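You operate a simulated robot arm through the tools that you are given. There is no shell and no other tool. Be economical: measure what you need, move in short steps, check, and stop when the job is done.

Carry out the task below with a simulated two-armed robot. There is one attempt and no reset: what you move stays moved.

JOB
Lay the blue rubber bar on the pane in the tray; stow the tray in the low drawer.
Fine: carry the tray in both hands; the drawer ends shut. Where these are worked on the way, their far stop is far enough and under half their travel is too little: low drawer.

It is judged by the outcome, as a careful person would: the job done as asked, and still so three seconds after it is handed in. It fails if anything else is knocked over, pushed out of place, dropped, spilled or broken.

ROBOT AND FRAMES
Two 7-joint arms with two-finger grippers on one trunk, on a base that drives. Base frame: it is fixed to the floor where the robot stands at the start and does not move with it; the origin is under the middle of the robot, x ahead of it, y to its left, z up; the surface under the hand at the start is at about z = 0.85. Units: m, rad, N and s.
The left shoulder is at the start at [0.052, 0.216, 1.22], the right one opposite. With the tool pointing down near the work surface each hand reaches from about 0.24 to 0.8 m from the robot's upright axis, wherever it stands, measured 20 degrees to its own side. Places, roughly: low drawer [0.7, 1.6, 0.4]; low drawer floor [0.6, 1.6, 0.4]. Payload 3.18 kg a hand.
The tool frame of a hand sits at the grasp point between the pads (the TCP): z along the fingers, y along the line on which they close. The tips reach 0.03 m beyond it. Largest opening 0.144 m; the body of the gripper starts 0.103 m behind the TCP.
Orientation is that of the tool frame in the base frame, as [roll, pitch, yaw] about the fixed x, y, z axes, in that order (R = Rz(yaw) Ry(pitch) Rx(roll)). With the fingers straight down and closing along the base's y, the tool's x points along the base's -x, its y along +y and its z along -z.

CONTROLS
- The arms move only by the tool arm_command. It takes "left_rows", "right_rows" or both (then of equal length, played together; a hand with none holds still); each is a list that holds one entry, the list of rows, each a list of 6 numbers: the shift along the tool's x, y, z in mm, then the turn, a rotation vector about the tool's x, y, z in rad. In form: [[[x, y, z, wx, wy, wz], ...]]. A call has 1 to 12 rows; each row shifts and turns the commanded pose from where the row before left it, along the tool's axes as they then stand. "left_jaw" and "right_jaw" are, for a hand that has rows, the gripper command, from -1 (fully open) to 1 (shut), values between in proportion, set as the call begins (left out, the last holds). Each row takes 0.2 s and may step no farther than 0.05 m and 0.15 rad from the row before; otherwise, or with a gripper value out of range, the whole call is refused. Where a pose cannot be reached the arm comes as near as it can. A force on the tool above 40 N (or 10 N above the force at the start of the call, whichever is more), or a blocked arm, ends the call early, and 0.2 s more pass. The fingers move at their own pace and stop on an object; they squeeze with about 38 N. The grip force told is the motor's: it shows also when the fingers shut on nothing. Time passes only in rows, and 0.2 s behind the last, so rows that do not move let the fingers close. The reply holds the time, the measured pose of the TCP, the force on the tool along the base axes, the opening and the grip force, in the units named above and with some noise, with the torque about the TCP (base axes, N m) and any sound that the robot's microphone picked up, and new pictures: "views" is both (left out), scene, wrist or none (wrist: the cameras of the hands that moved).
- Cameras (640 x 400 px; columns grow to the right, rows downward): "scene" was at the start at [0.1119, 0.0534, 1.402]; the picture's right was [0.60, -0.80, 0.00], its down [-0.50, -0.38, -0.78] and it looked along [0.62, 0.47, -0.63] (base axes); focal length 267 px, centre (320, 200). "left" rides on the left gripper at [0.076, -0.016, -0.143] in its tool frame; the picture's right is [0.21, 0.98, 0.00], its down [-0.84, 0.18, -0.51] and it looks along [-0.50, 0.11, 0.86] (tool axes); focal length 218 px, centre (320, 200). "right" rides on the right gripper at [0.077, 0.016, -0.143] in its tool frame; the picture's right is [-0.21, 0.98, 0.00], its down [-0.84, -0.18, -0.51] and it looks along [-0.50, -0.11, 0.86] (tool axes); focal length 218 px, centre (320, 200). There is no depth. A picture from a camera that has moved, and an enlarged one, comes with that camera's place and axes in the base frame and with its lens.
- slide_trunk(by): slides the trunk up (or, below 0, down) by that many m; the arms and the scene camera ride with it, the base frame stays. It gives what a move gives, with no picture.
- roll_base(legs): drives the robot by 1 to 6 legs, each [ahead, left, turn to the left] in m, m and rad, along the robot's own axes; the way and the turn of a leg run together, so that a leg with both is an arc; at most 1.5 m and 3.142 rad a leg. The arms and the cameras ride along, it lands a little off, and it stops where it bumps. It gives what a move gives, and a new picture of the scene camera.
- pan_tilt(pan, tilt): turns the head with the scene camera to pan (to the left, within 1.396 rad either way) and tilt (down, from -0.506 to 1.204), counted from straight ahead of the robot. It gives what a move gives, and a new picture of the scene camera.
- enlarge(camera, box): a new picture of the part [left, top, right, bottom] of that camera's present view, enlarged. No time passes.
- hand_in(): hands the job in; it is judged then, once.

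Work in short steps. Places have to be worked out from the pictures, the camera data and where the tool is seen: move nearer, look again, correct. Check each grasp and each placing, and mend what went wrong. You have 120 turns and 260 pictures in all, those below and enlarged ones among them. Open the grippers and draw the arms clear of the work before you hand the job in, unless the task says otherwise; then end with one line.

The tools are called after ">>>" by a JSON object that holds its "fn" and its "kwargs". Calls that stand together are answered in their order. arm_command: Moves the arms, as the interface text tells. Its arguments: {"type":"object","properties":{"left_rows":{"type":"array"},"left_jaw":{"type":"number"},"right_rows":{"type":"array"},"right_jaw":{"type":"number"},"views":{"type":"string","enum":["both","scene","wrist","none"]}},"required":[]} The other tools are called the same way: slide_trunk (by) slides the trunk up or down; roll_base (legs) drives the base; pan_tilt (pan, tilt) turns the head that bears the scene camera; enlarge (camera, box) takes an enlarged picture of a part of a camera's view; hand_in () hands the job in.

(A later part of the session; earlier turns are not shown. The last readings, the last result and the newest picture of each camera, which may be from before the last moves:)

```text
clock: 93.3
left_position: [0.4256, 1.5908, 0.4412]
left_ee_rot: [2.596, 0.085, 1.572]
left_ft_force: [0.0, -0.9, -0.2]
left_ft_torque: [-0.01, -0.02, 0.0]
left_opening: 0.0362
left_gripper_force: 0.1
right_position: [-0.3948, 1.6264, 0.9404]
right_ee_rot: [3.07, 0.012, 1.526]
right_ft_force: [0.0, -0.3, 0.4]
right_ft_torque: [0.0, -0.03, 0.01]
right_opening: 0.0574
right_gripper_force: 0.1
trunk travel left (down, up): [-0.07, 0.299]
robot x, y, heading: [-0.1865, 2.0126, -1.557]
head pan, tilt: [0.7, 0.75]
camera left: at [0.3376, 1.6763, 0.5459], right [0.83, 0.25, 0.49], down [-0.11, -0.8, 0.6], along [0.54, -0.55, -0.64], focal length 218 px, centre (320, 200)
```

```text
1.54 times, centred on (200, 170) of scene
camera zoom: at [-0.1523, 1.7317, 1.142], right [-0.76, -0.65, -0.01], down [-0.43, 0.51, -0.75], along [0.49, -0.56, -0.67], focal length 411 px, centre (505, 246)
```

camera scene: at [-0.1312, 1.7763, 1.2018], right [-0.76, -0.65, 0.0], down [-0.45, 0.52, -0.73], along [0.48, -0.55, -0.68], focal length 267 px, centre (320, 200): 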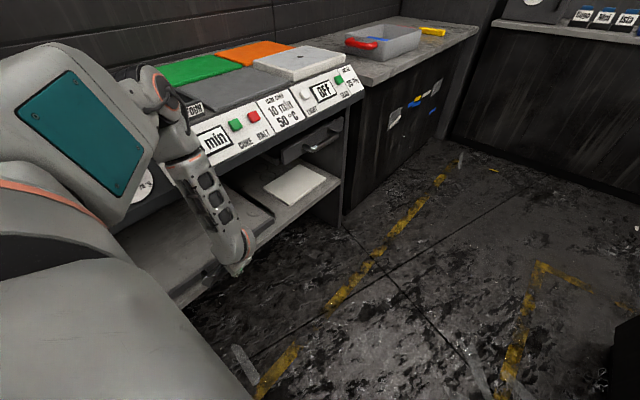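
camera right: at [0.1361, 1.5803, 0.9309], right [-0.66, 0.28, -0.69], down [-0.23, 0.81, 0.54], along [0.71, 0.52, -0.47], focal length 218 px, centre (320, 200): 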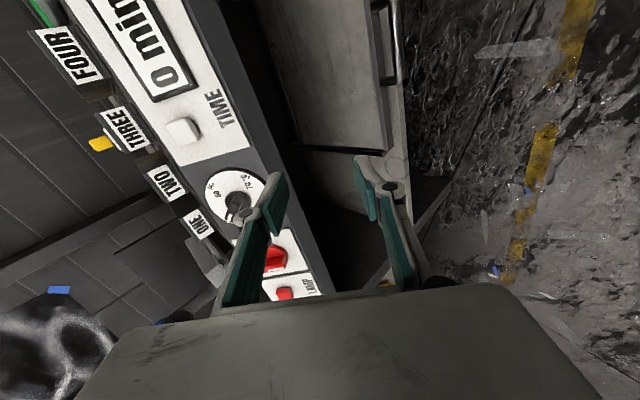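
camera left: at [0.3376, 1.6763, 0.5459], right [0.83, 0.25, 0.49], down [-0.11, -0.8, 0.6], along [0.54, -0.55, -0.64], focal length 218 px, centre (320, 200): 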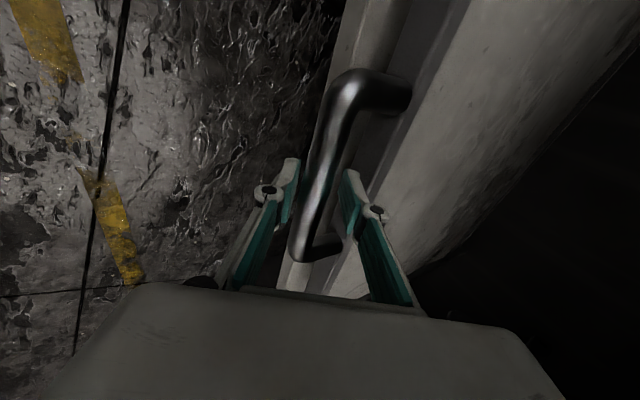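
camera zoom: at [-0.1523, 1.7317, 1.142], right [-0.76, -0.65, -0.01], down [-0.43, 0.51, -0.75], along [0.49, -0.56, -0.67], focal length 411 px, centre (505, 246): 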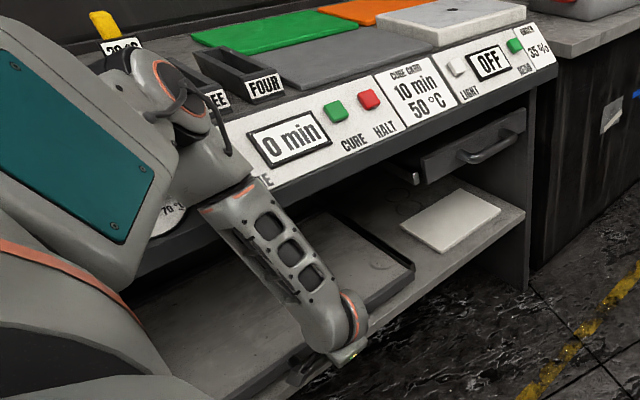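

The left elbow is resting near the counter slots. I withdraw the hand along its axis and raise the trunk to lift the elbow.

>>> {"fn": "arm_command", "kwargs": {"left_rows": [[[0, 0, -20, 0, 0, 0], [0, 0, -25, 0, 0, 0], [0, 0, 0, 0, 0, 0]]], "views": "none"}}

>>> {"fn": "slide_trunk", "kwargs": {"by": 0.06}}

>>> {"fn": "enlarge", "kwargs": {"camera": "scene", "box": [80, 40, 320, 300]}}

```text
clock: 94.1
left_position: [0.4093, 1.5961, 0.4606]
left_ee_rot: [2.606, 0.055, 1.571]
left_ft_force: [0.1, -0.1, 0.3]
left_ft_torque: [0.0, 0.0, 0.0]
left_opening: 0.0358
left_gripper_force: 0.0
right_position: [-0.3827, 1.6176, 0.9357]
right_ee_rot: [3.083, -0.004, 1.529]
right_ft_force: [-0.2, 0.6, 0.6]
right_ft_torque: [-0.01, 0.02, -0.04]
right_opening: 0.0577
right_gripper_force: 0.1
trunk travel left (down, up): [-0.07, 0.299]
robot x, y, heading: [-0.1863, 2.0116, -1.556]
head pan, tilt: [0.7, 0.75]
```

```text
clock: 95.1
left_position: [0.4137, 1.6005, 0.5164]
left_ee_rot: [2.611, 0.057, 1.579]
left_ft_force: [-0.1, 0.5, -0.2]
left_ft_torque: [0.03, 0.02, 0.0]
left_opening: 0.0363
left_gripper_force: 0.0
right_position: [-0.375, 1.6181, 0.9976]
right_ee_rot: [3.092, -0.003, 1.529]
right_ft_force: [0.1, -0.7, 0.2]
right_ft_torque: [0.06, 0.03, 0.0]
right_opening: 0.0578
right_gripper_force: 0.1
trunk travel left (down, up): [-0.13, 0.239]
robot x, y, heading: [-0.1862, 2.0117, -1.557]
head pan, tilt: [0.7, 0.75]
```

```text
1.54 times, centred on (200, 170) of scene
camera zoom: at [-0.1311, 1.7855, 1.2132], right [-0.76, -0.65, 0.0], down [-0.45, 0.52, -0.73], along [0.48, -0.55, -0.68], focal length 411 px, centre (505, 246)
```

zoom: 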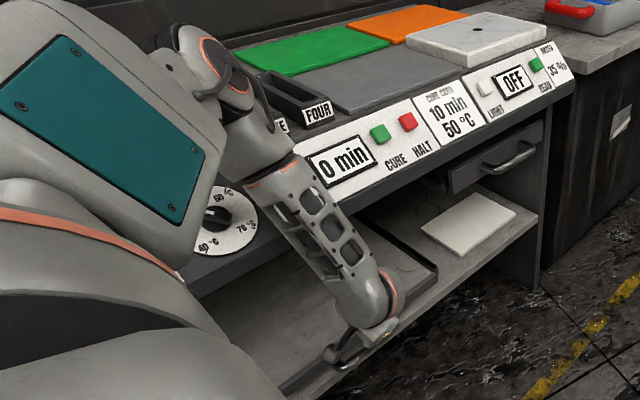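

Nothing looks displaced. I shift the robot 0.1 m away from the bench and check the right side toward the island.

>>> {"fn": "roll_base", "kwargs": {"legs": [[0, -0.1, 0]]}}

>>> {"fn": "pan_tilt", "kwargs": {"pan": -1.2, "tilt": 0.4}}

>>> {"fn": "pan_tilt", "kwargs": {"pan": 1.0, "tilt": 0.75}}

```text
clock: 96.6
left_position: [0.3125, 1.5957, 0.5184]
left_ee_rot: [2.613, 0.06, 1.577]
left_ft_force: [0.5, -0.6, 0.1]
left_ft_torque: [0.04, -0.01, 0.01]
left_opening: 0.036
left_gripper_force: 0.1
right_position: [-0.4763, 1.6178, 0.9985]
right_ee_rot: [3.092, 0.0, 1.527]
right_ft_force: [-0.5, 0.4, -0.2]
right_ft_torque: [-0.01, -0.03, 0.0]
right_opening: 0.0577
right_gripper_force: 0.0
trunk travel left (down, up): [-0.13, 0.239]
robot x, y, heading: [-0.2886, 2.0117, -1.561]
head pan, tilt: [0.7, 0.75]
camera scene: at [-0.2326, 1.7858, 1.2138], right [-0.76, -0.65, 0.0], down [-0.44, 0.52, -0.73], along [0.48, -0.55, -0.68], focal length 267 px, centre (320, 200)
```

scene: 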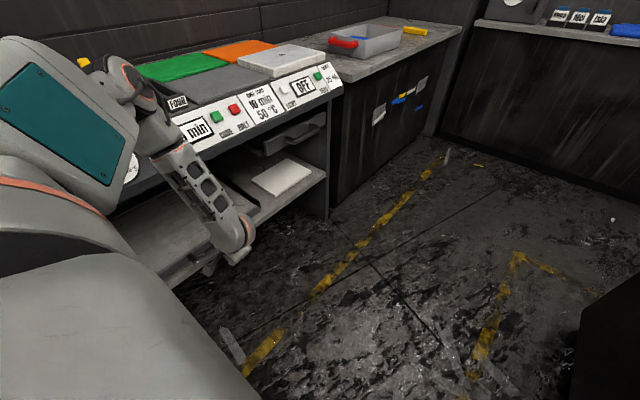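

```text
clock: 98.5
left_position: [0.3109, 1.595, 0.519]
left_ee_rot: [2.611, 0.06, 1.58]
left_ft_force: [-0.1, 0.7, -0.1]
left_ft_torque: [-0.02, -0.04, 0.01]
left_opening: 0.0359
left_gripper_force: 0.1
right_position: [-0.4777, 1.6169, 0.998]
right_ee_rot: [3.091, -0.001, 1.527]
right_ft_force: [0.2, -0.4, 0.3]
right_ft_torque: [-0.01, -0.02, 0.01]
right_opening: 0.0576
right_gripper_force: 0.0
trunk travel left (down, up): [-0.13, 0.239]
robot x, y, heading: [-0.2876, 2.0109, -1.56]
head pan, tilt: [-1.201, 0.4]
camera scene: at [-0.3722, 1.8141, 1.2449], right [-0.37, 0.93, 0.0], down [0.36, 0.14, -0.92], along [-0.86, -0.34, -0.39], focal length 267 px, centre (320, 200)
```

scene: 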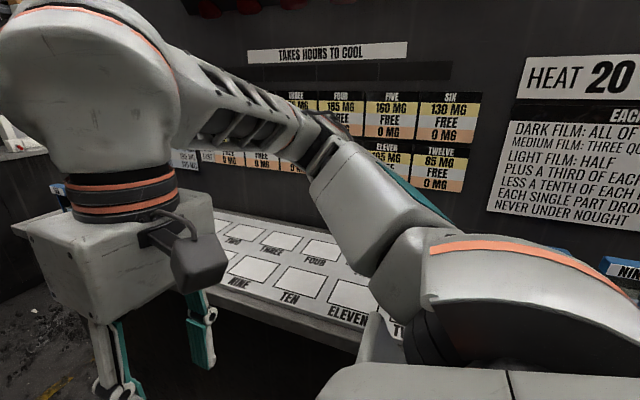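

```text
clock: 100.6
left_position: [0.3124, 1.5961, 0.5188]
left_ee_rot: [2.611, 0.061, 1.578]
left_ft_force: [0.3, -1.2, -0.7]
left_ft_torque: [0.04, -0.01, -0.01]
left_opening: 0.0358
left_gripper_force: 0.0
right_position: [-0.4772, 1.6169, 0.9988]
right_ee_rot: [3.091, -0.001, 1.528]
right_ft_force: [-0.6, 0.4, -0.1]
right_ft_torque: [0.01, 0.02, 0.02]
right_opening: 0.0576
right_gripper_force: 0.1
trunk travel left (down, up): [-0.13, 0.239]
robot x, y, heading: [-0.289, 2.0104, -1.563]
head pan, tilt: [1.0, 0.75]
camera scene: at [-0.2161, 1.8045, 1.2138], right [-0.53, -0.85, 0.0], down [-0.58, 0.36, -0.73], along [0.62, -0.39, -0.68], focal length 267 px, centre (320, 200)
```

scene: 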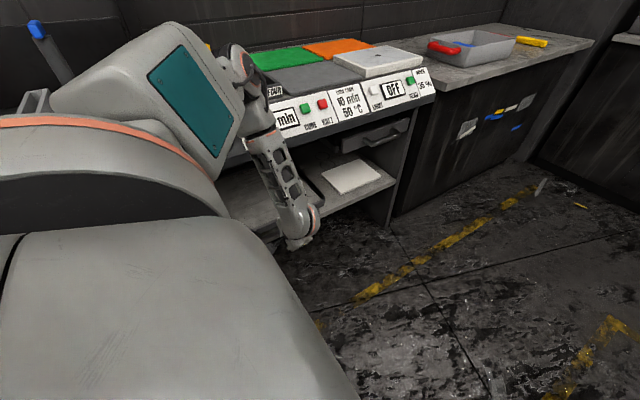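

Right arm is clear above the island. Now bring the left hand back to the pre-grasp pose.

>>> {"fn": "arm_command", "kwargs": {"left_rows": [[[0, 17.5, 31, 0, 0, 0], [0, 17.5, 31, 0, 0, 0], [0, 17.5, 31, 0, 0, 0], [0, 0, 0, 0, 0, 0]]]}}

```text
clock: 101.6
left_position: [0.4065, 1.5936, 0.4646]
left_ee_rot: [2.611, 0.062, 1.578]
left_ft_force: [0.9, 0.8, -0.1]
left_ft_torque: [-0.02, 0.04, -0.03]
left_opening: 0.0362
left_gripper_force: 0.1
right_position: [-0.4768, 1.619, 0.9994]
right_ee_rot: [3.091, 0.003, 1.526]
right_ft_force: [0.5, -0.1, -0.3]
right_ft_torque: [-0.02, 0.02, -0.02]
right_opening: 0.0574
right_gripper_force: 0.1
trunk travel left (down, up): [-0.13, 0.239]
robot x, y, heading: [-0.2862, 2.013, -1.562]
head pan, tilt: [1.0, 0.75]
camera scene: at [-0.2151, 1.8056, 1.2141], right [-0.53, -0.85, 0.0], down [-0.58, 0.36, -0.73], along [0.62, -0.39, -0.68], focal length 267 px, centre (320, 200)
camera left: at [0.3195, 1.6768, 0.5736], right [0.84, 0.25, 0.48], down [-0.1, -0.81, 0.58], along [0.53, -0.53, -0.66], focal length 218 px, centre (320, 200)
```

scene: 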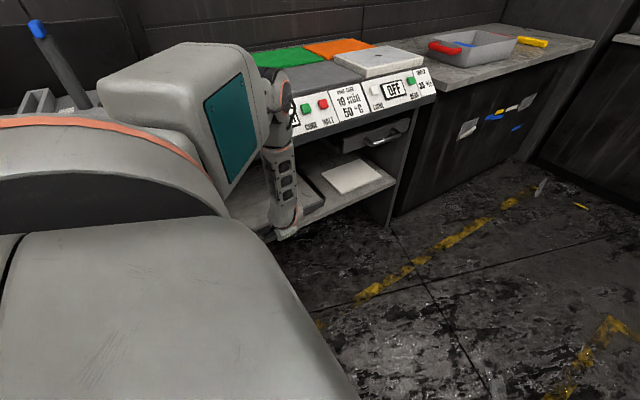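
left: 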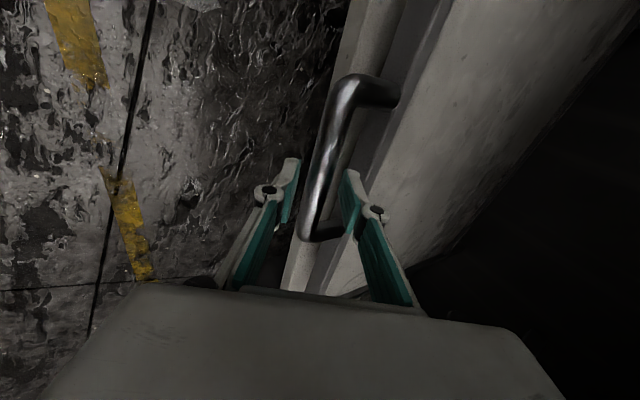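

Perfect alignment and the arm reached exactly. Advance along the finger axis in small steps.

>>> {"fn": "arm_command", "kwargs": {"left_rows": [[[0, 0, 12, 0, 0, 0], [0, 0, 12, 0, 0, 0], [0, 0, 10, 0, 0, 0], [0, 0, 8, 0, 0, 0], [0, 0, 0, 0, 0, 0]]], "views": "wrist"}}

```text
clock: 102.8
left_position: [0.405, 1.5933, 0.4653]
left_ee_rot: [2.612, 0.061, 1.577]
left_ft_force: [0.1, 0.2, 0.2]
left_ft_torque: [-0.02, 0.0, 0.02]
left_opening: 0.036
left_gripper_force: 0.0
left hand out of reach, approached as far as the arm can: row 1, 2, 3, 4
right_position: [-0.4776, 1.6179, 0.9977]
right_ee_rot: [3.093, 0.0, 1.524]
right_ft_force: [0.2, 0.2, 0.0]
right_ft_torque: [-0.05, 0.0, -0.01]
right_opening: 0.0577
right_gripper_force: 0.1
trunk travel left (down, up): [-0.13, 0.239]
robot x, y, heading: [-0.2851, 2.0121, -1.562]
head pan, tilt: [1.0, 0.75]
camera left: at [0.3186, 1.6764, 0.5735], right [0.84, 0.24, 0.48], down [-0.1, -0.81, 0.58], along [0.53, -0.53, -0.66], focal length 218 px, centre (320, 200)
```

left: 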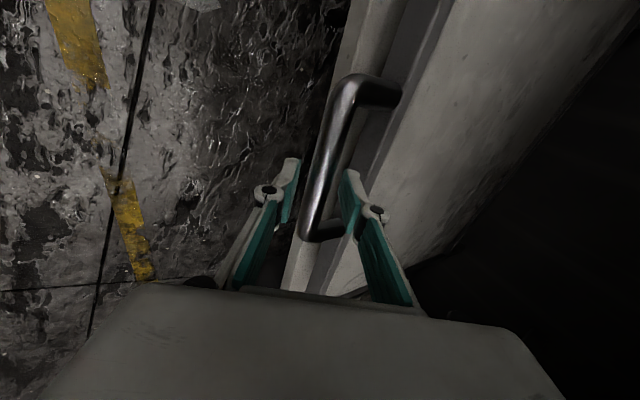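

This is the stretch limit. A compromise: withdraw slightly, move 0.05 m nearer to the bench, and lower the trunk 0.04.

>>> {"fn": "arm_command", "kwargs": {"left_rows": [[[0, -15, -35, 0, 0, 0], [0, -15, -35, 0, 0, 0], [0, 0, 0, 0, 0, 0]]], "views": "none"}}

>>> {"fn": "slide_trunk", "kwargs": {"by": -0.04}}

>>> {"fn": "roll_base", "kwargs": {"legs": [[0, 0.05, 0]]}}

```text
clock: 103.6
left_position: [0.3429, 1.596, 0.5099]
left_ee_rot: [2.611, 0.062, 1.578]
left_ft_force: [-0.6, -0.3, 0.5]
left_ft_torque: [0.03, 0.0, 0.03]
left_opening: 0.0359
left_gripper_force: 0.0
right_position: [-0.4769, 1.6173, 0.9992]
right_ee_rot: [3.091, -0.001, 1.528]
right_ft_force: [0.7, 0.7, -0.6]
right_ft_torque: [-0.01, -0.01, 0.02]
right_opening: 0.0575
right_gripper_force: 0.1
trunk travel left (down, up): [-0.13, 0.239]
robot x, y, heading: [-0.2869, 2.0099, -1.558]
head pan, tilt: [1.0, 0.75]
```

```text
clock: 104.4
left_position: [0.3439, 1.5944, 0.4719]
left_ee_rot: [2.611, 0.064, 1.576]
left_ft_force: [0.9, 0.8, 1.2]
left_ft_torque: [0.0, 0.03, -0.01]
left_opening: 0.0363
left_gripper_force: 0.1
right_position: [-0.4772, 1.6192, 0.9599]
right_ee_rot: [3.091, 0.003, 1.527]
right_ft_force: [0.3, 0.3, 0.8]
right_ft_torque: [-0.02, 0.03, 0.01]
right_opening: 0.0574
right_gripper_force: 0.0
trunk travel left (down, up): [-0.09, 0.279]
robot x, y, heading: [-0.2896, 2.0119, -1.563]
head pan, tilt: [1.0, 0.75]
```

```text
clock: 105.5
left_position: [0.3927, 1.5961, 0.4705]
left_ee_rot: [2.611, 0.06, 1.577]
left_ft_force: [0.8, 0.5, 0.1]
left_ft_torque: [-0.03, 0.02, -0.02]
left_opening: 0.0357
left_gripper_force: 0.1
right_position: [-0.4273, 1.6187, 0.9597]
right_ee_rot: [3.09, 0.001, 1.527]
right_ft_force: [0.3, -0.4, -0.2]
right_ft_torque: [0.0, 0.04, 0.01]
right_opening: 0.0578
right_gripper_force: 0.0
trunk travel left (down, up): [-0.09, 0.279]
robot x, y, heading: [-0.2374, 2.0111, -1.561]
head pan, tilt: [1.0, 0.75]
camera scene: at [-0.1653, 1.7607, 1.1634], right [-0.53, -0.85, 0.0], down [-0.58, 0.36, -0.73], along [0.62, -0.39, -0.68], focal length 267 px, centre (320, 200)
```

scene: 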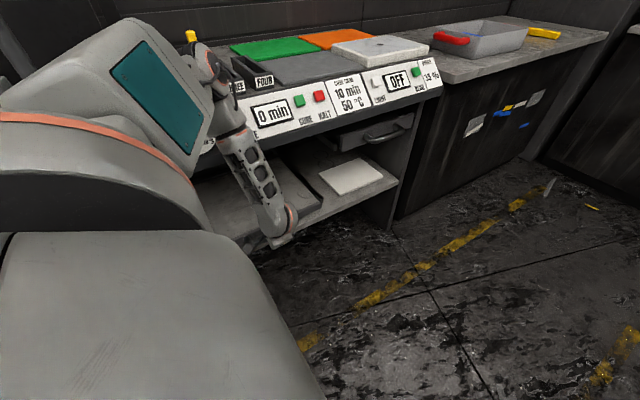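

No contact this time. Advance onto the bar.

>>> {"fn": "arm_command", "kwargs": {"left_rows": [[[0, 7.6, 10, 0, 0, 0], [0, 0, 15, 0, 0, 0], [0, 0, 12, 0, 0, 0], [0, 0, 12, 0, 0, 0], [0, 0, 10, 0, 0, 0], [0, 0, 0, 0, 0, 0]]], "views": "wrist"}}

```text
clock: 106.9
left_position: [0.4302, 1.5941, 0.4246]
left_ee_rot: [2.61, 0.061, 1.575]
left_ft_force: [-1.7, 0.3, -1.5]
left_ft_torque: [0.02, 0.06, -0.01]
left_opening: 0.035
left_gripper_force: 0.1
right_position: [-0.4259, 1.6188, 0.9582]
right_ee_rot: [3.09, 0.001, 1.527]
right_ft_force: [-1.0, -0.6, -0.8]
right_ft_torque: [0.03, -0.01, 0.01]
right_opening: 0.0573
right_gripper_force: 0.1
trunk travel left (down, up): [-0.09, 0.279]
robot x, y, heading: [-0.2396, 2.0117, -1.558]
head pan, tilt: [1.0, 0.75]
camera left: at [0.3431, 1.6771, 0.5326], right [0.84, 0.24, 0.48], down [-0.1, -0.81, 0.58], along [0.53, -0.53, -0.66], focal length 218 px, centre (320, 200)
```

left: 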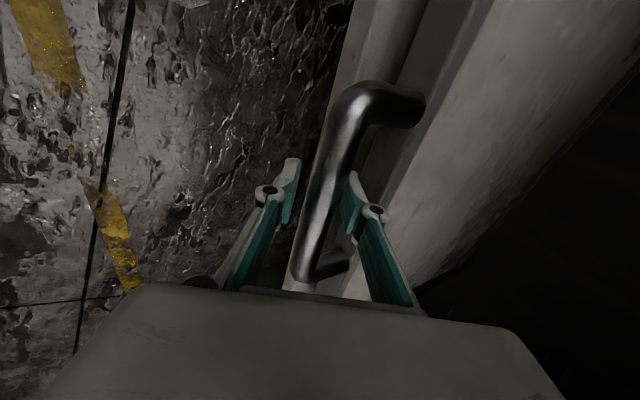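

Reached. The fingers straddle the bar; I close.

>>> {"fn": "arm_command", "kwargs": {"left_rows": [[[0, 0, 0, 0, 0, 0], [0, 0, 0, 0, 0, 0], [0, 0, 0, 0, 0, 0]]], "left_jaw": 1, "views": "wrist"}}

```text
clock: 107.7
left_position: [0.4308, 1.595, 0.4246]
left_ee_rot: [2.609, 0.061, 1.576]
left_ft_force: [3.8, 1.5, 3.6]
left_ft_torque: [0.53, 0.13, -1.13]
left_opening: 0.0203
left_gripper_force: 45.2
right_position: [-0.4287, 1.6174, 0.9591]
right_ee_rot: [3.091, 0.001, 1.528]
right_ft_force: [0.2, 0.0, -0.1]
right_ft_torque: [-0.01, -0.02, 0.01]
right_opening: 0.0576
right_gripper_force: 0.1
trunk travel left (down, up): [-0.09, 0.279]
robot x, y, heading: [-0.2355, 2.0136, -1.563]
head pan, tilt: [1.0, 0.75]
camera left: at [0.3434, 1.6771, 0.533], right [0.84, 0.24, 0.48], down [-0.1, -0.81, 0.58], along [0.53, -0.53, -0.66], focal length 218 px, centre (320, 200)
```

left: 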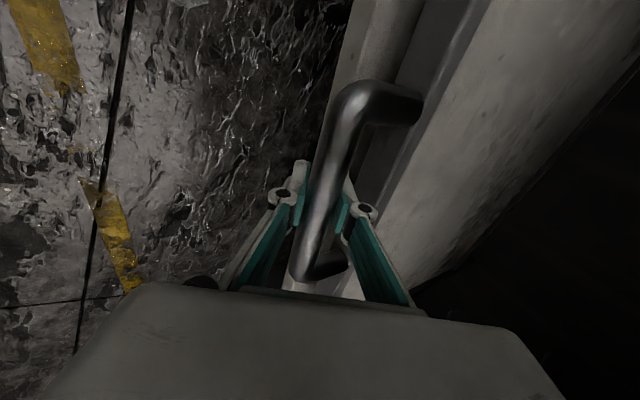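

Gripped on the 20 mm bar. I pull the drawer toward −x in short rows.

>>> {"fn": "arm_command", "kwargs": {"left_rows": [[[0, -17, -10, 0, 0, 0], [0, -26, -15.2, 0, 0, 0], [0, -26, -15.2, 0, 0, 0], [0, -26, -15.2, 0, 0, 0], [0, 0, 0, 0, 0, 0]]]}}

```text
clock: 108.9
left_position: [0.3196, 1.5949, 0.424]
left_ee_rot: [2.611, 0.059, 1.578]
left_ft_force: [-1.3, 8.7, 1.8]
left_ft_torque: [0.53, -0.02, -1.07]
left_opening: 0.0229
left_gripper_force: 44.4
right_position: [-0.4266, 1.6182, 0.9577]
right_ee_rot: [3.091, 0.001, 1.527]
right_ft_force: [0.4, 0.0, 1.0]
right_ft_torque: [0.01, 0.0, 0.0]
right_opening: 0.0575
right_gripper_force: 0.0
trunk travel left (down, up): [-0.09, 0.279]
robot x, y, heading: [-0.2376, 2.0136, -1.563]
head pan, tilt: [1.0, 0.75]
camera scene: at [-0.166, 1.7609, 1.1633], right [-0.53, -0.85, 0.0], down [-0.58, 0.36, -0.73], along [0.62, -0.39, -0.68], focal length 267 px, centre (320, 200)
camera left: at [0.2315, 1.6767, 0.5324], right [0.84, 0.24, 0.48], down [-0.1, -0.81, 0.58], along [0.53, -0.53, -0.66], focal length 218 px, centre (320, 200)
```

scene: 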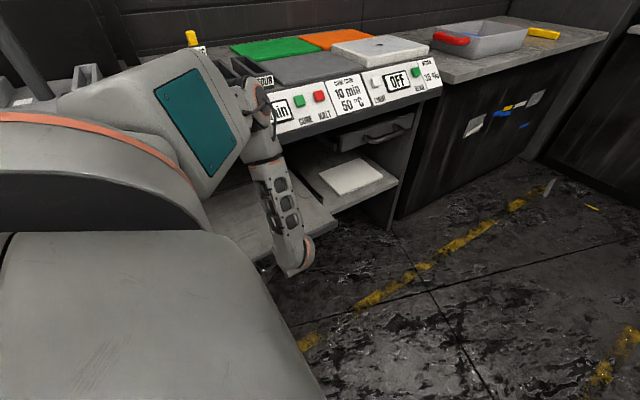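
left: 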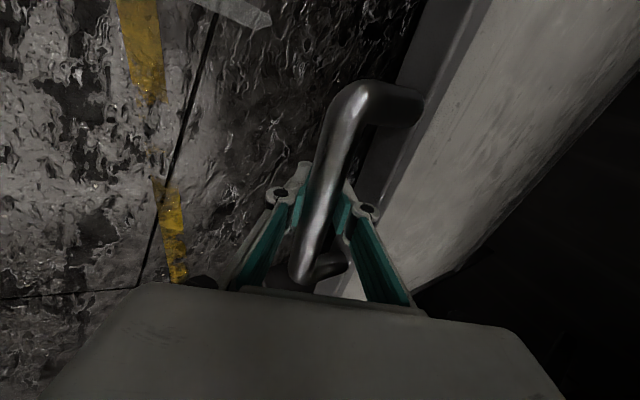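

The drawer slides: out 0.11 m. I keep pulling.

>>> {"fn": "arm_command", "kwargs": {"left_rows": [[[0, -26, -15.2, 0, 0, 0], [0, -26, -15.2, 0, 0, 0], [0, -26, -15.2, 0, 0, 0], [0, 0, 0, 0, 0, 0]]]}}

```text
clock: 109.9
left_position: [0.2285, 1.5934, 0.4238]
left_ee_rot: [2.611, 0.061, 1.576]
left_ft_force: [-1.8, 9.1, 0.7]
left_ft_torque: [0.07, 0.0, -1.36]
left_opening: 0.0236
left_gripper_force: 45.5
right_position: [-0.4279, 1.6176, 0.9583]
right_ee_rot: [3.091, 0.001, 1.527]
right_ft_force: [0.3, 0.3, -0.1]
right_ft_torque: [0.01, 0.03, 0.01]
right_opening: 0.0576
right_gripper_force: 0.1
trunk travel left (down, up): [-0.09, 0.279]
robot x, y, heading: [-0.2392, 2.0144, -1.562]
head pan, tilt: [1.0, 0.75]
camera scene: at [-0.1659, 1.761, 1.1635], right [-0.53, -0.85, 0.0], down [-0.58, 0.36, -0.73], along [0.62, -0.39, -0.68], focal length 267 px, centre (320, 200)
camera left: at [0.1421, 1.6771, 0.5318], right [0.84, 0.24, 0.48], down [-0.1, -0.81, 0.58], along [0.53, -0.54, -0.66], focal length 218 px, centre (320, 200)
```

scene: 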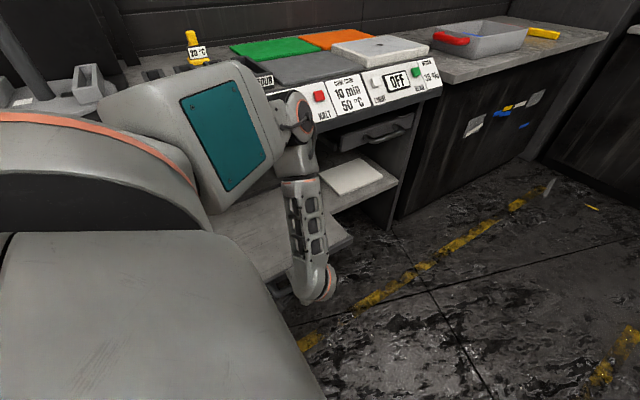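
left: 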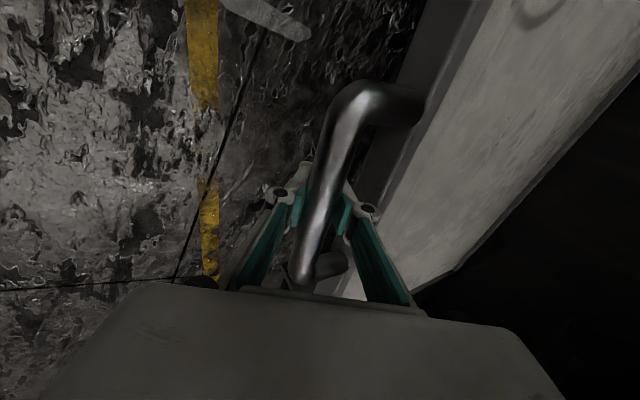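

0.20 m open. Continue to find the stop.

>>> {"fn": "arm_command", "kwargs": {"left_rows": [[[0, -26, -15.2, 0, 0, 0], [0, -17, -10.2, 0, 0, 0], [0, -17, -10.2, 0, 0, 0], [0, -17, -10.2, 0, 0, 0], [0, 0, 0, 0, 0, 0]]]}}

```text
clock: 110.5
left_position: [0.1906, 1.5941, 0.4259]
left_ee_rot: [2.619, 0.053, 1.578]
left_ft_force: [-1.3, -1.7, -43.5]
left_ft_torque: [0.51, -0.51, -0.89]
left_opening: 0.0201
left_gripper_force: 44.7
left hand out of reach, approached as far as the arm can: row 1, 2
right_position: [-0.4272, 1.6175, 0.9567]
right_ee_rot: [3.092, -0.006, 1.525]
right_ft_force: [-0.1, 0.2, 0.6]
right_ft_torque: [-0.01, -0.01, -0.01]
right_opening: 0.0575
right_gripper_force: 0.2
trunk travel left (down, up): [-0.09, 0.279]
robot x, y, heading: [-0.2358, 2.0107, -1.561]
head pan, tilt: [1.0, 0.75]
stopped in row 2 (left hand): the force on the tool passed its limit at 59 N (the readings are from after the stop); the commanded pose is now the measured one
camera scene: at [-0.1644, 1.7579, 1.1619], right [-0.53, -0.85, 0.0], down [-0.58, 0.36, -0.73], along [0.62, -0.39, -0.68], focal length 267 px, centre (320, 200)
camera left: at [0.1052, 1.676, 0.5367], right [0.85, 0.24, 0.48], down [-0.09, -0.81, 0.57], along [0.53, -0.53, -0.67], focal length 218 px, centre (320, 200)
```

scene: 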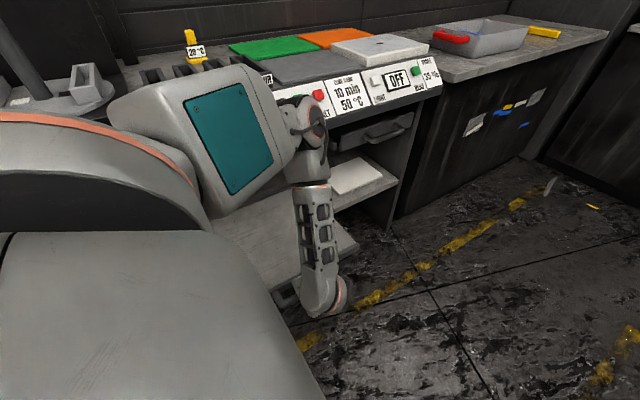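
left: 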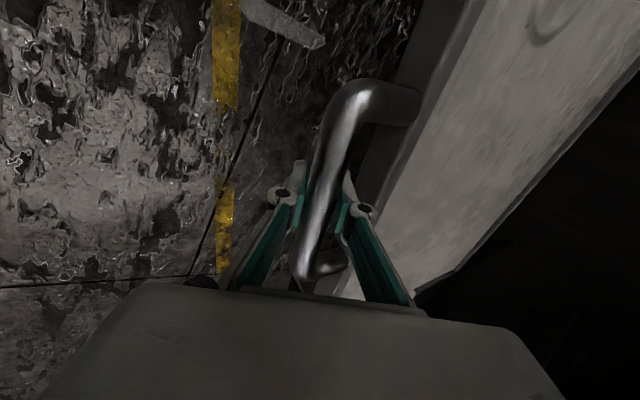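

The arm reached its inner limit (0.24 m open). I relax it and pull the rest by driving the base gently away.

>>> {"fn": "arm_command", "kwargs": {"left_rows": [[[0, -2, 4, 0, 0, 0], [0, 0, 0, 0, 0, 0]]], "views": "none"}}

>>> {"fn": "roll_base", "kwargs": {"legs": [[0, -0.05, 0]]}}

```text
clock: 111.1
left_position: [0.1909, 1.5948, 0.429]
left_ee_rot: [2.616, 0.051, 1.58]
left_ft_force: [-1.9, 3.9, -42.8]
left_ft_torque: [0.59, -0.44, -0.89]
left_opening: 0.0204
left_gripper_force: 44.9
left hand out of reach, approached as far as the arm can: row 1
right_position: [-0.4266, 1.6166, 0.9576]
right_ee_rot: [3.094, -0.002, 1.527]
right_ft_force: [-0.3, -0.2, 0.1]
right_ft_torque: [0.02, 0.0, -0.02]
right_opening: 0.0576
right_gripper_force: 0.0
trunk travel left (down, up): [-0.09, 0.279]
robot x, y, heading: [-0.2388, 2.0127, -1.554]
head pan, tilt: [1.0, 0.75]
```

```text
clock: 112.2
left_position: [0.1405, 1.5943, 0.4301]
left_ee_rot: [2.616, 0.055, 1.579]
left_ft_force: [-2.2, 14.0, -31.1]
left_ft_torque: [0.68, -0.27, -0.84]
left_opening: 0.0204
left_gripper_force: 45.1
right_position: [-0.4772, 1.616, 0.9582]
right_ee_rot: [3.094, -0.003, 1.527]
right_ft_force: [0.9, 0.9, -0.4]
right_ft_torque: [0.04, -0.03, -0.03]
right_opening: 0.0574
right_gripper_force: 0.1
trunk travel left (down, up): [-0.09, 0.279]
robot x, y, heading: [-0.2853, 2.0127, -1.558]
head pan, tilt: [1.0, 0.75]
camera scene: at [-0.2145, 1.759, 1.1629], right [-0.53, -0.85, 0.0], down [-0.58, 0.36, -0.73], along [0.62, -0.39, -0.68], focal length 267 px, centre (320, 200)
```

scene: 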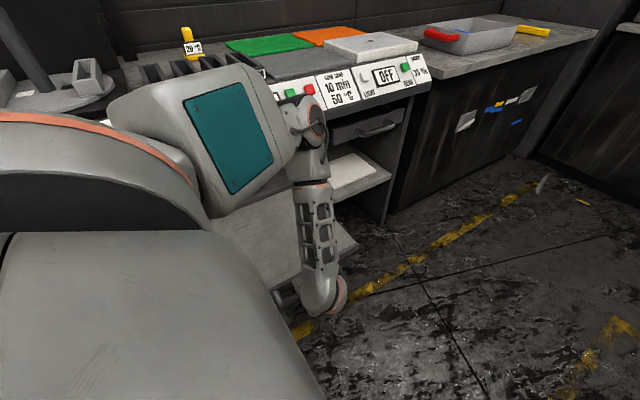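

Still moving freely (0.29 m open). One more small pull.

>>> {"fn": "roll_base", "kwargs": {"legs": [[0, -0.05, 0]]}}

```text
clock: 113.4
left_position: [0.091, 1.5942, 0.4303]
left_ee_rot: [2.615, 0.054, 1.58]
left_ft_force: [-1.8, 3.2, -22.7]
left_ft_torque: [0.62, -0.15, -0.88]
left_opening: 0.0204
left_gripper_force: 44.9
right_position: [-0.5278, 1.6164, 0.958]
right_ee_rot: [3.092, -0.002, 1.528]
right_ft_force: [0.0, -0.3, 0.5]
right_ft_torque: [-0.01, -0.01, 0.04]
right_opening: 0.0574
right_gripper_force: 0.1
trunk travel left (down, up): [-0.09, 0.279]
robot x, y, heading: [-0.3327, 2.0098, -1.562]
head pan, tilt: [1.0, 0.75]
camera scene: at [-0.2649, 1.7585, 1.163], right [-0.53, -0.85, 0.0], down [-0.58, 0.36, -0.73], along [0.62, -0.39, -0.68], focal length 267 px, centre (320, 200)
```

scene: 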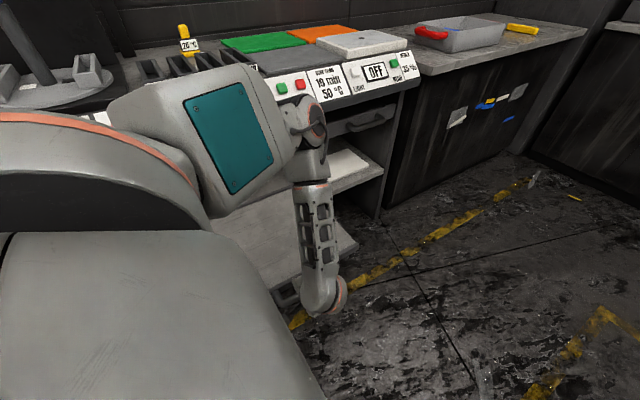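

0.34 m open — ample. I release and withdraw the left hand along its axis, then up.

>>> {"fn": "arm_command", "kwargs": {"left_rows": [[[0, 0, 0, 0, 0, 0], [0, 0, 0, 0, 0, 0], [0, 0, -15, 0, 0, 0], [0, 0, -20, 0, 0, 0], [0, 0, -40, 0, 0, 0], [0, 0, -40, 0, 0, 0], [0, 0, -40, 0, 0, 0], [0, 0, 0, 0, 0, 0]]], "left_jaw": 0.45}}

```text
clock: 115.2
left_position: [0.0139, 1.6003, 0.5675]
left_ee_rot: [2.616, 0.054, 1.582]
left_ft_force: [0.6, 0.9, 0.5]
left_ft_torque: [-0.01, 0.03, -0.01]
left_opening: 0.0397
left_gripper_force: 0.1
right_position: [-0.5267, 1.6169, 0.9578]
right_ee_rot: [3.091, -0.001, 1.526]
right_ft_force: [-0.5, 0.2, 0.3]
right_ft_torque: [0.02, 0.03, 0.02]
right_opening: 0.058
right_gripper_force: 0.1
trunk travel left (down, up): [-0.09, 0.279]
robot x, y, heading: [-0.3395, 2.0118, -1.56]
head pan, tilt: [1.0, 0.75]
camera scene: at [-0.2657, 1.7594, 1.1632], right [-0.53, -0.85, 0.0], down [-0.58, 0.36, -0.73], along [0.62, -0.39, -0.68], focal length 267 px, centre (320, 200)
camera left: at [-0.0731, 1.6816, 0.6765], right [0.84, 0.24, 0.48], down [-0.09, -0.81, 0.57], along [0.53, -0.53, -0.66], focal length 218 px, centre (320, 200)
```

scene: 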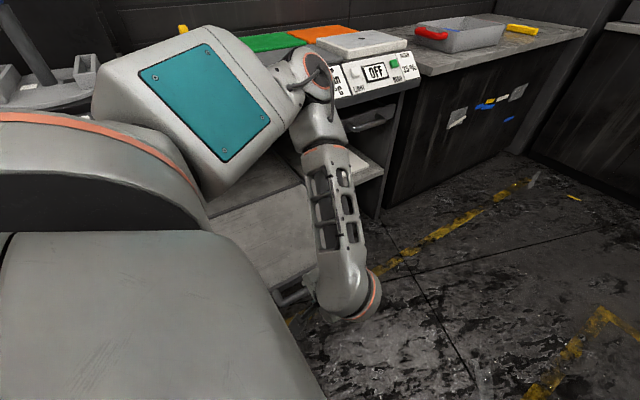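
left: 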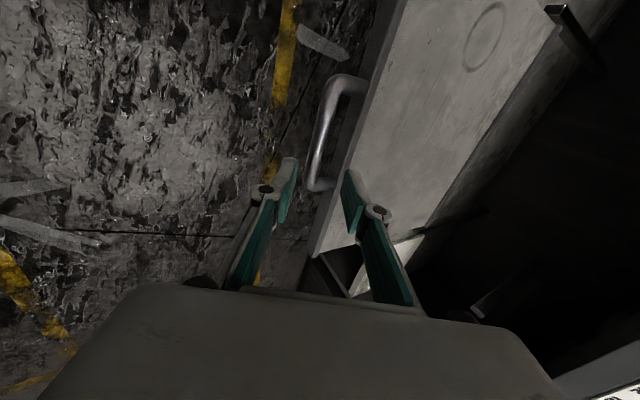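

Drawer is a flat board, fully accessible. I restore the left hand to its neutral posture: untilt, rise, and move outward.

>>> {"fn": "arm_command", "kwargs": {"left_rows": [[[0, 0, -30, 0.133, 0, 0], [0, 0, -30, 0.133, 0, 0], [0, 0, -30, 0.133, 0, 0], [0, 0, -30, 0.133, 0, 0], [0, 25, -35, 0, 0.05, 0], [0, 25, -35, 0, 0, 0], [0, 25, -35, 0, 0, 0], [0, 25, -35, 0, 0, 0], [0, 25, -35, 0, 0, 0], [0, 25, -35, 0, 0, 0], [0, 0, -30, 0, 0, 0], [0, 0, 0, 0, 0, 0]]], "left_jaw": -1, "views": "none"}}

```text
clock: 117.8
left_position: [0.128, 1.5843, 0.9041]
left_ee_rot: [-3.136, 0.004, 1.579]
left_ft_force: [0.3, -0.7, -0.6]
left_ft_torque: [0.01, 0.01, 0.02]
left_opening: 0.1441
left_gripper_force: 0.1
left hand out of reach, approached as far as the arm can: row 3, 4
right_position: [-0.5283, 1.6169, 0.9581]
right_ee_rot: [3.092, 0.0, 1.526]
right_ft_force: [-0.7, 0.2, 0.2]
right_ft_torque: [0.02, -0.02, 0.01]
right_opening: 0.0577
right_gripper_force: 0.1
trunk travel left (down, up): [-0.09, 0.279]
robot x, y, heading: [-0.3375, 2.0099, -1.56]
head pan, tilt: [1.0, 0.75]
```

Now raise the trunk back, and drive along the aisle toward the tray, keeping x, then turn to face it.

>>> {"fn": "slide_trunk", "kwargs": {"by": 0.21}}

>>> {"fn": "roll_base", "kwargs": {"legs": [[1.48, 0, 0]]}}

```text
clock: 120.0
left_position: [0.1264, 1.5839, 1.1156]
left_ee_rot: [-3.136, 0.004, 1.582]
left_ft_force: [0.5, -0.6, -0.5]
left_ft_torque: [0.0, -0.03, 0.0]
left_opening: 0.144
left_gripper_force: 0.1
right_position: [-0.5284, 1.6172, 1.1683]
right_ee_rot: [3.091, -0.001, 1.527]
right_ft_force: [0.0, 0.3, -0.1]
right_ft_torque: [0.02, 0.04, 0.0]
right_opening: 0.0575
right_gripper_force: 0.0
trunk travel left (down, up): [-0.3, 0.069]
robot x, y, heading: [-0.3369, 2.0132, -1.565]
head pan, tilt: [1.0, 0.75]
```

```text
clock: 127.3
left_position: [0.1628, 0.1199, 1.1154]
left_ee_rot: [-3.135, 0.003, 1.598]
left_ft_force: [-0.4, 0.4, 0.6]
left_ft_torque: [0.02, 0.01, 0.0]
left_opening: 0.144
left_gripper_force: 0.1
right_position: [-0.4923, 0.1397, 1.1687]
right_ee_rot: [3.089, 0.0, 1.544]
right_ft_force: [0.0, -0.5, -0.9]
right_ft_torque: [0.01, 0.0, 0.04]
right_opening: 0.0576
right_gripper_force: 0.1
trunk travel left (down, up): [-0.3, 0.069]
robot x, y, heading: [-0.3057, 0.54, -1.541]
head pan, tilt: [1.0, 0.75]
camera scene: at [-0.2375, 0.4522, 1.396], right [-0.52, -0.86, 0.0], down [-0.58, 0.35, -0.73], along [0.63, -0.38, -0.68], focal length 267 px, centre (320, 200)
```

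scene: 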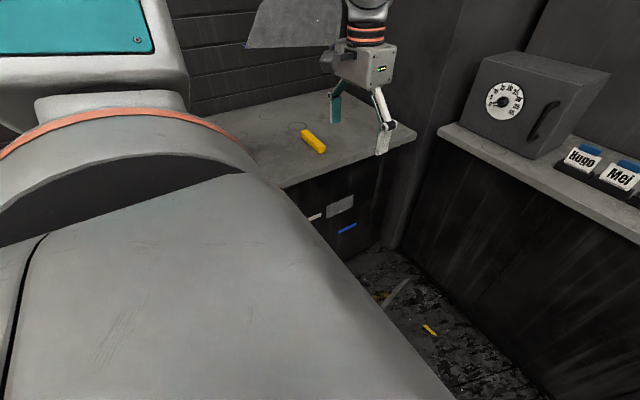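

Turn left to face the tray and look.

>>> {"fn": "roll_base", "kwargs": {"legs": [[0, 0, 1.541]]}}

>>> {"fn": "pan_tilt", "kwargs": {"pan": 0.0, "tilt": 0.75}}

```text
clock: 131.4
left_position: [0.1384, 0.9819, 1.1158]
left_ee_rot: [-3.134, 0.005, 3.103]
left_ft_force: [0.0, 0.4, 0.2]
left_ft_torque: [-0.02, 0.01, 0.03]
left_opening: 0.1439
left_gripper_force: 0.0
right_position: [0.0764, 0.3299, 1.1682]
right_ee_rot: [3.091, -0.002, 3.053]
right_ft_force: [0.0, -0.3, -0.1]
right_ft_torque: [-0.02, -0.01, 0.0]
right_opening: 0.0574
right_gripper_force: 0.1
trunk travel left (down, up): [-0.3, 0.069]
robot x, y, heading: [-0.3061, 0.5393, -0.036]
head pan, tilt: [1.0, 0.75]
camera scene: at [-0.2186, 0.6058, 1.396], right [0.82, -0.57, 0.0], down [-0.39, -0.56, -0.73], along [0.42, 0.6, -0.68], focal length 267 px, centre (320, 200)
```

scene: 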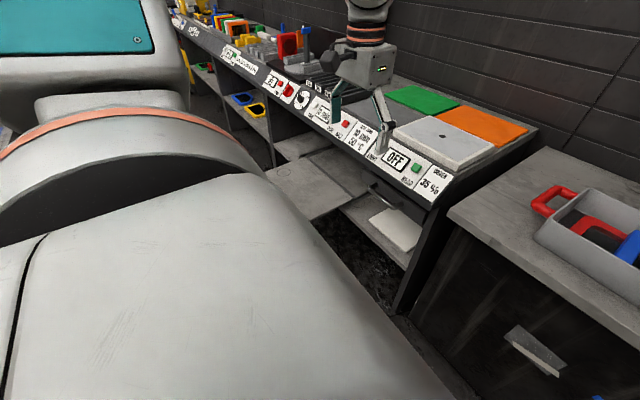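

```text
clock: 132.7
left_position: [0.1378, 0.9806, 1.1162]
left_ee_rot: [-3.135, 0.006, 3.105]
left_ft_force: [0.9, 0.6, -0.5]
left_ft_torque: [0.04, -0.02, -0.02]
left_opening: 0.144
left_gripper_force: 0.0
right_position: [0.0761, 0.329, 1.1681]
right_ee_rot: [3.092, 0.001, 3.052]
right_ft_force: [-0.2, 0.1, 0.7]
right_ft_torque: [0.01, 0.0, -0.01]
right_opening: 0.0574
right_gripper_force: 0.1
trunk travel left (down, up): [-0.3, 0.069]
robot x, y, heading: [-0.3085, 0.538, -0.036]
head pan, tilt: [0.0, 0.75]
camera scene: at [-0.183, 0.5347, 1.396], right [-0.03, -1.0, 0.0], down [-0.68, 0.02, -0.73], along [0.73, -0.03, -0.68], focal length 267 px, centre (320, 200)
```

scene: 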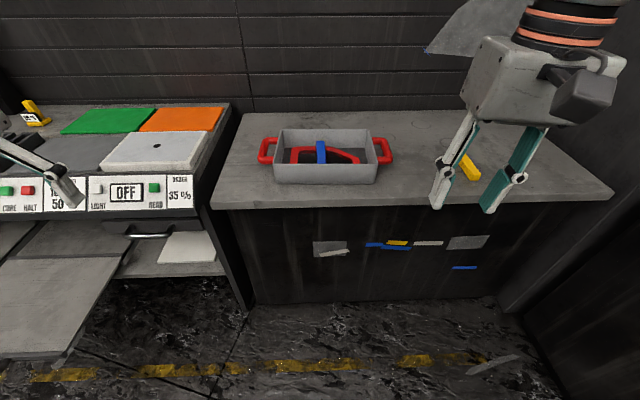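

Before gripping the tray I test, here in free space, whether both hands can reach the low drawer height at the carry spacing. Trunk down, then hands down.

>>> {"fn": "slide_trunk", "kwargs": {"by": -0.3}}

>>> {"fn": "arm_command", "kwargs": {"left_rows": [[[-6, -26.5, 39.5, 0, 0, 0], [-6, -26.5, 39.5, 0, 0, 0], [-6, -26.5, 39.5, 0, 0, 0], [-6, -26.5, 39.5, 0, 0, 0], [-6, -26.5, 39.5, 0, 0, 0], [-6, -26.5, 39.5, 0, 0, 0], [-6, -26.5, 39.5, 0, 0, 0], [-6, -26.5, 39.5, 0, 0, 0], [-6, -26.5, 39.5, 0, 0, 0], [0, 0, 0, 0, 0, 0]]], "right_rows": [[[-12.8, -3.3, 45, 0, 0, 0], [-12.8, -3.3, 45, 0, 0, 0], [-12.8, -3.3, 45, 0, 0, 0], [-12.8, -3.3, 45, 0, 0, 0], [-12.8, -3.3, 45, 0, 0, 0], [-12.8, -3.3, 45, 0, 0, 0], [-12.8, -3.3, 45, 0, 0, 0], [-12.8, -3.3, 45, 0, 0, 0], [-12.8, -3.3, 45, 0, 0, 0], [0, 0, 0, 0, 0, 0]]], "right_jaw": -1, "views": "scene"}}

```text
clock: 135.7
left_position: [0.1378, 0.9808, 0.8164]
left_ee_rot: [-3.135, 0.005, 3.104]
left_ft_force: [0.0, 1.3, 0.2]
left_ft_torque: [0.0, -0.03, 0.03]
left_opening: 0.144
left_gripper_force: 0.0
right_position: [0.0763, 0.3294, 0.8686]
right_ee_rot: [3.092, 0.001, 3.051]
right_ft_force: [-0.3, 0.3, -0.5]
right_ft_torque: [0.01, -0.02, -0.04]
right_opening: 0.0576
right_gripper_force: 0.0
trunk travel left (down, up): [0.0, 0.369]
robot x, y, heading: [-0.3108, 0.5393, -0.033]
head pan, tilt: [0.0, 0.75]
```

```text
clock: 137.9
left_position: [0.2049, 0.7426, 0.4647]
left_ee_rot: [-3.135, 0.008, 3.105]
left_ft_force: [1.3, 0.1, -1.0]
left_ft_torque: [-0.01, 0.04, -0.01]
left_opening: 0.144
left_gripper_force: 0.0
left hand out of reach, approached as far as the arm can: row 3, 4
right_position: [0.2107, 0.3171, 0.4741]
right_ee_rot: [3.089, -0.001, 3.053]
right_ft_force: [0.0, 0.4, 0.1]
right_ft_torque: [0.02, 0.03, 0.01]
right_opening: 0.1441
right_gripper_force: 0.1
right hand out of reach, approached as far as the arm can: row 1, 2, 3
trunk travel left (down, up): [0.0, 0.369]
robot x, y, heading: [-0.3087, 0.5394, -0.035]
head pan, tilt: [0.0, 0.75]
camera scene: at [0.0626, 0.526, 1.0467], right [-0.04, -1.0, 0.0], down [-0.68, 0.02, -0.73], along [0.73, -0.03, -0.68], focal length 267 px, centre (320, 200)
```

scene: 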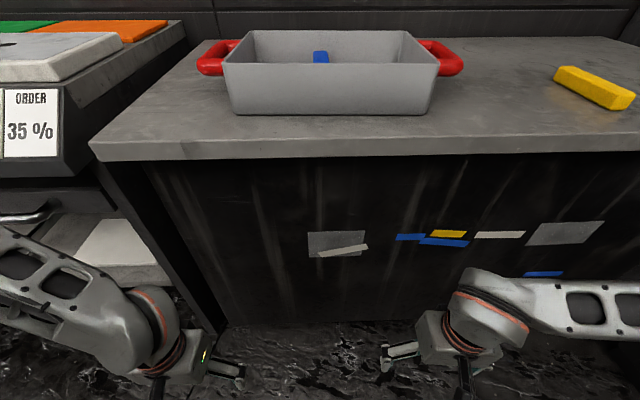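

Both hands reach the low height fine. I raise the trunk fully, lift the hands a bit more, straighten the right hand, and drive to the tray.

>>> {"fn": "slide_trunk", "kwargs": {"by": 0.369}}

>>> {"fn": "arm_command", "kwargs": {"left_rows": [[[0, 0, -40, 0, 0, 0], [0, 0, -40, 0, 0, 0], [0, 0, -40, 0, 0, 0], [0, 0, -40, 0, 0, 0], [0, 0, 0, 0, 0, 0]]], "right_rows": [[[0, 0, -40, 0.05, 0, -0.055], [0, 0, -40, 0, 0, 0], [0, 0, -40, 0, 0, 0], [0, 0, -40, 0, 0, 0], [0, 0, 0, 0, 0, 0]]], "views": "none"}}

>>> {"fn": "roll_base", "kwargs": {"legs": [[0.3, -0.04, 0.035]]}}

```text
clock: 141.4
left_position: [0.2577, 0.7432, 0.9738]
left_ee_rot: [-3.135, 0.305, 3.105]
left_ft_force: [-0.4, 0.7, -0.2]
left_ft_torque: [0.0, -0.03, 0.02]
left_opening: 0.1438
left_gripper_force: 0.0
right_position: [0.2126, 0.3163, 0.8425]
right_ee_rot: [3.092, -0.001, 3.054]
right_ft_force: [0.3, 0.0, 0.1]
right_ft_torque: [0.05, -0.02, -0.01]
right_opening: 0.1441
right_gripper_force: 0.1
trunk travel left (down, up): [-0.369, 0.0]
robot x, y, heading: [-0.3083, 0.5376, -0.04]
head pan, tilt: [0.0, 0.75]
```

```text
clock: 142.7
left_position: [0.2094, 0.7457, 1.1256]
left_ee_rot: [-3.136, 0.302, 3.106]
left_ft_force: [0.1, 0.0, 0.7]
left_ft_torque: [-0.02, 0.07, -0.01]
left_opening: 0.1441
left_gripper_force: 0.1
right_position: [0.2139, 0.3144, 1.0002]
right_ee_rot: [-3.141, -0.002, 3.106]
right_ft_force: [0.3, 0.1, 0.2]
right_ft_torque: [-0.04, 0.03, 0.01]
right_opening: 0.1438
right_gripper_force: 0.1
trunk travel left (down, up): [-0.369, 0.0]
robot x, y, heading: [-0.3077, 0.5374, -0.033]
head pan, tilt: [0.0, 0.75]
```

```text
clock: 144.7
left_position: [0.5017, 0.719, 1.1246]
left_ee_rot: [-3.137, 0.304, 3.141]
left_ft_force: [0.1, 0.4, -1.1]
left_ft_torque: [0.02, -0.02, -0.02]
left_opening: 0.144
left_gripper_force: 0.1
right_position: [0.522, 0.2882, 1.0]
right_ee_rot: [3.141, -0.001, -3.141]
right_ft_force: [1.1, 0.6, 0.1]
right_ft_torque: [0.01, 0.01, 0.0]
right_opening: 0.1443
right_gripper_force: 0.0
trunk travel left (down, up): [-0.369, 0.0]
robot x, y, heading: [-0.0051, 0.4898, -0.004]
head pan, tilt: [0.0, 0.75]
camera scene: at [0.1158, 0.4943, 1.4644], right [0.0, -1.0, 0.0], down [-0.68, 0.0, -0.73], along [0.73, 0.0, -0.68], focal length 267 px, centre (320, 200)
```

scene: 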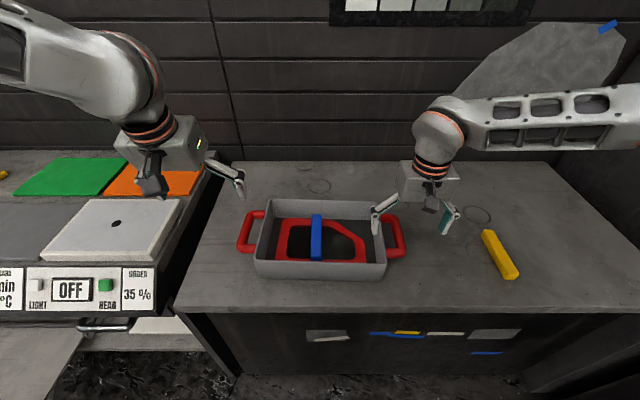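

During the trunk slide the left hand tipped oddly; perhaps its elbow brushed the bench. I check the left bench and drawer.

>>> {"fn": "pan_tilt", "kwargs": {"pan": 1.0, "tilt": 0.75}}

>>> {"fn": "enlarge", "kwargs": {"camera": "scene", "box": [150, 80, 470, 320]}}

```text
clock: 146.0
left_position: [0.5018, 0.7202, 1.1251]
left_ee_rot: [-3.133, 0.303, -3.141]
left_ft_force: [0.2, -0.8, -0.6]
left_ft_torque: [-0.02, 0.01, 0.02]
left_opening: 0.1442
left_gripper_force: 0.0
right_position: [0.5217, 0.2877, 0.9996]
right_ee_rot: [-3.14, -0.001, -3.139]
right_ft_force: [0.3, -0.2, -0.3]
right_ft_torque: [0.03, 0.01, 0.04]
right_opening: 0.1441
right_gripper_force: 0.2
trunk travel left (down, up): [-0.369, 0.0]
robot x, y, heading: [-0.0097, 0.4966, 0.005]
head pan, tilt: [1.0, 0.75]
camera scene: at [0.0769, 0.564, 1.4645], right [0.84, -0.54, 0.0], down [-0.37, -0.57, -0.73], along [0.39, 0.62, -0.68], focal length 267 px, centre (320, 200)
```

scene: 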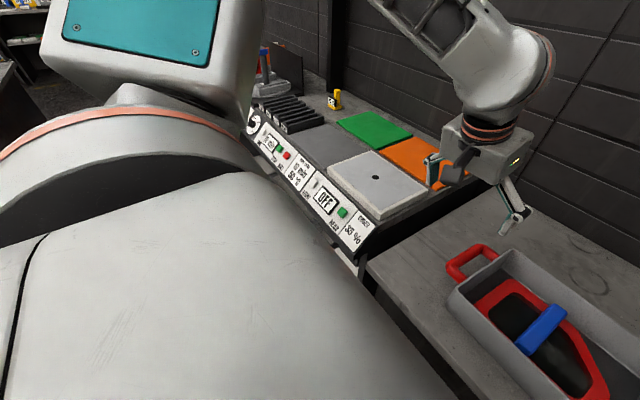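

```text
1.67 times, centred on (310, 200) of scene
camera zoom: at [0.0769, 0.564, 1.4645], right [0.84, -0.54, 0.0], down [-0.37, -0.57, -0.73], along [0.39, 0.62, -0.68], focal length 445 px, centre (337, 200)
```

zoom: 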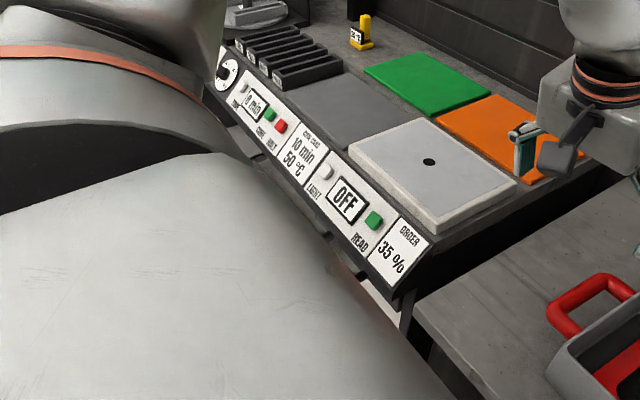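

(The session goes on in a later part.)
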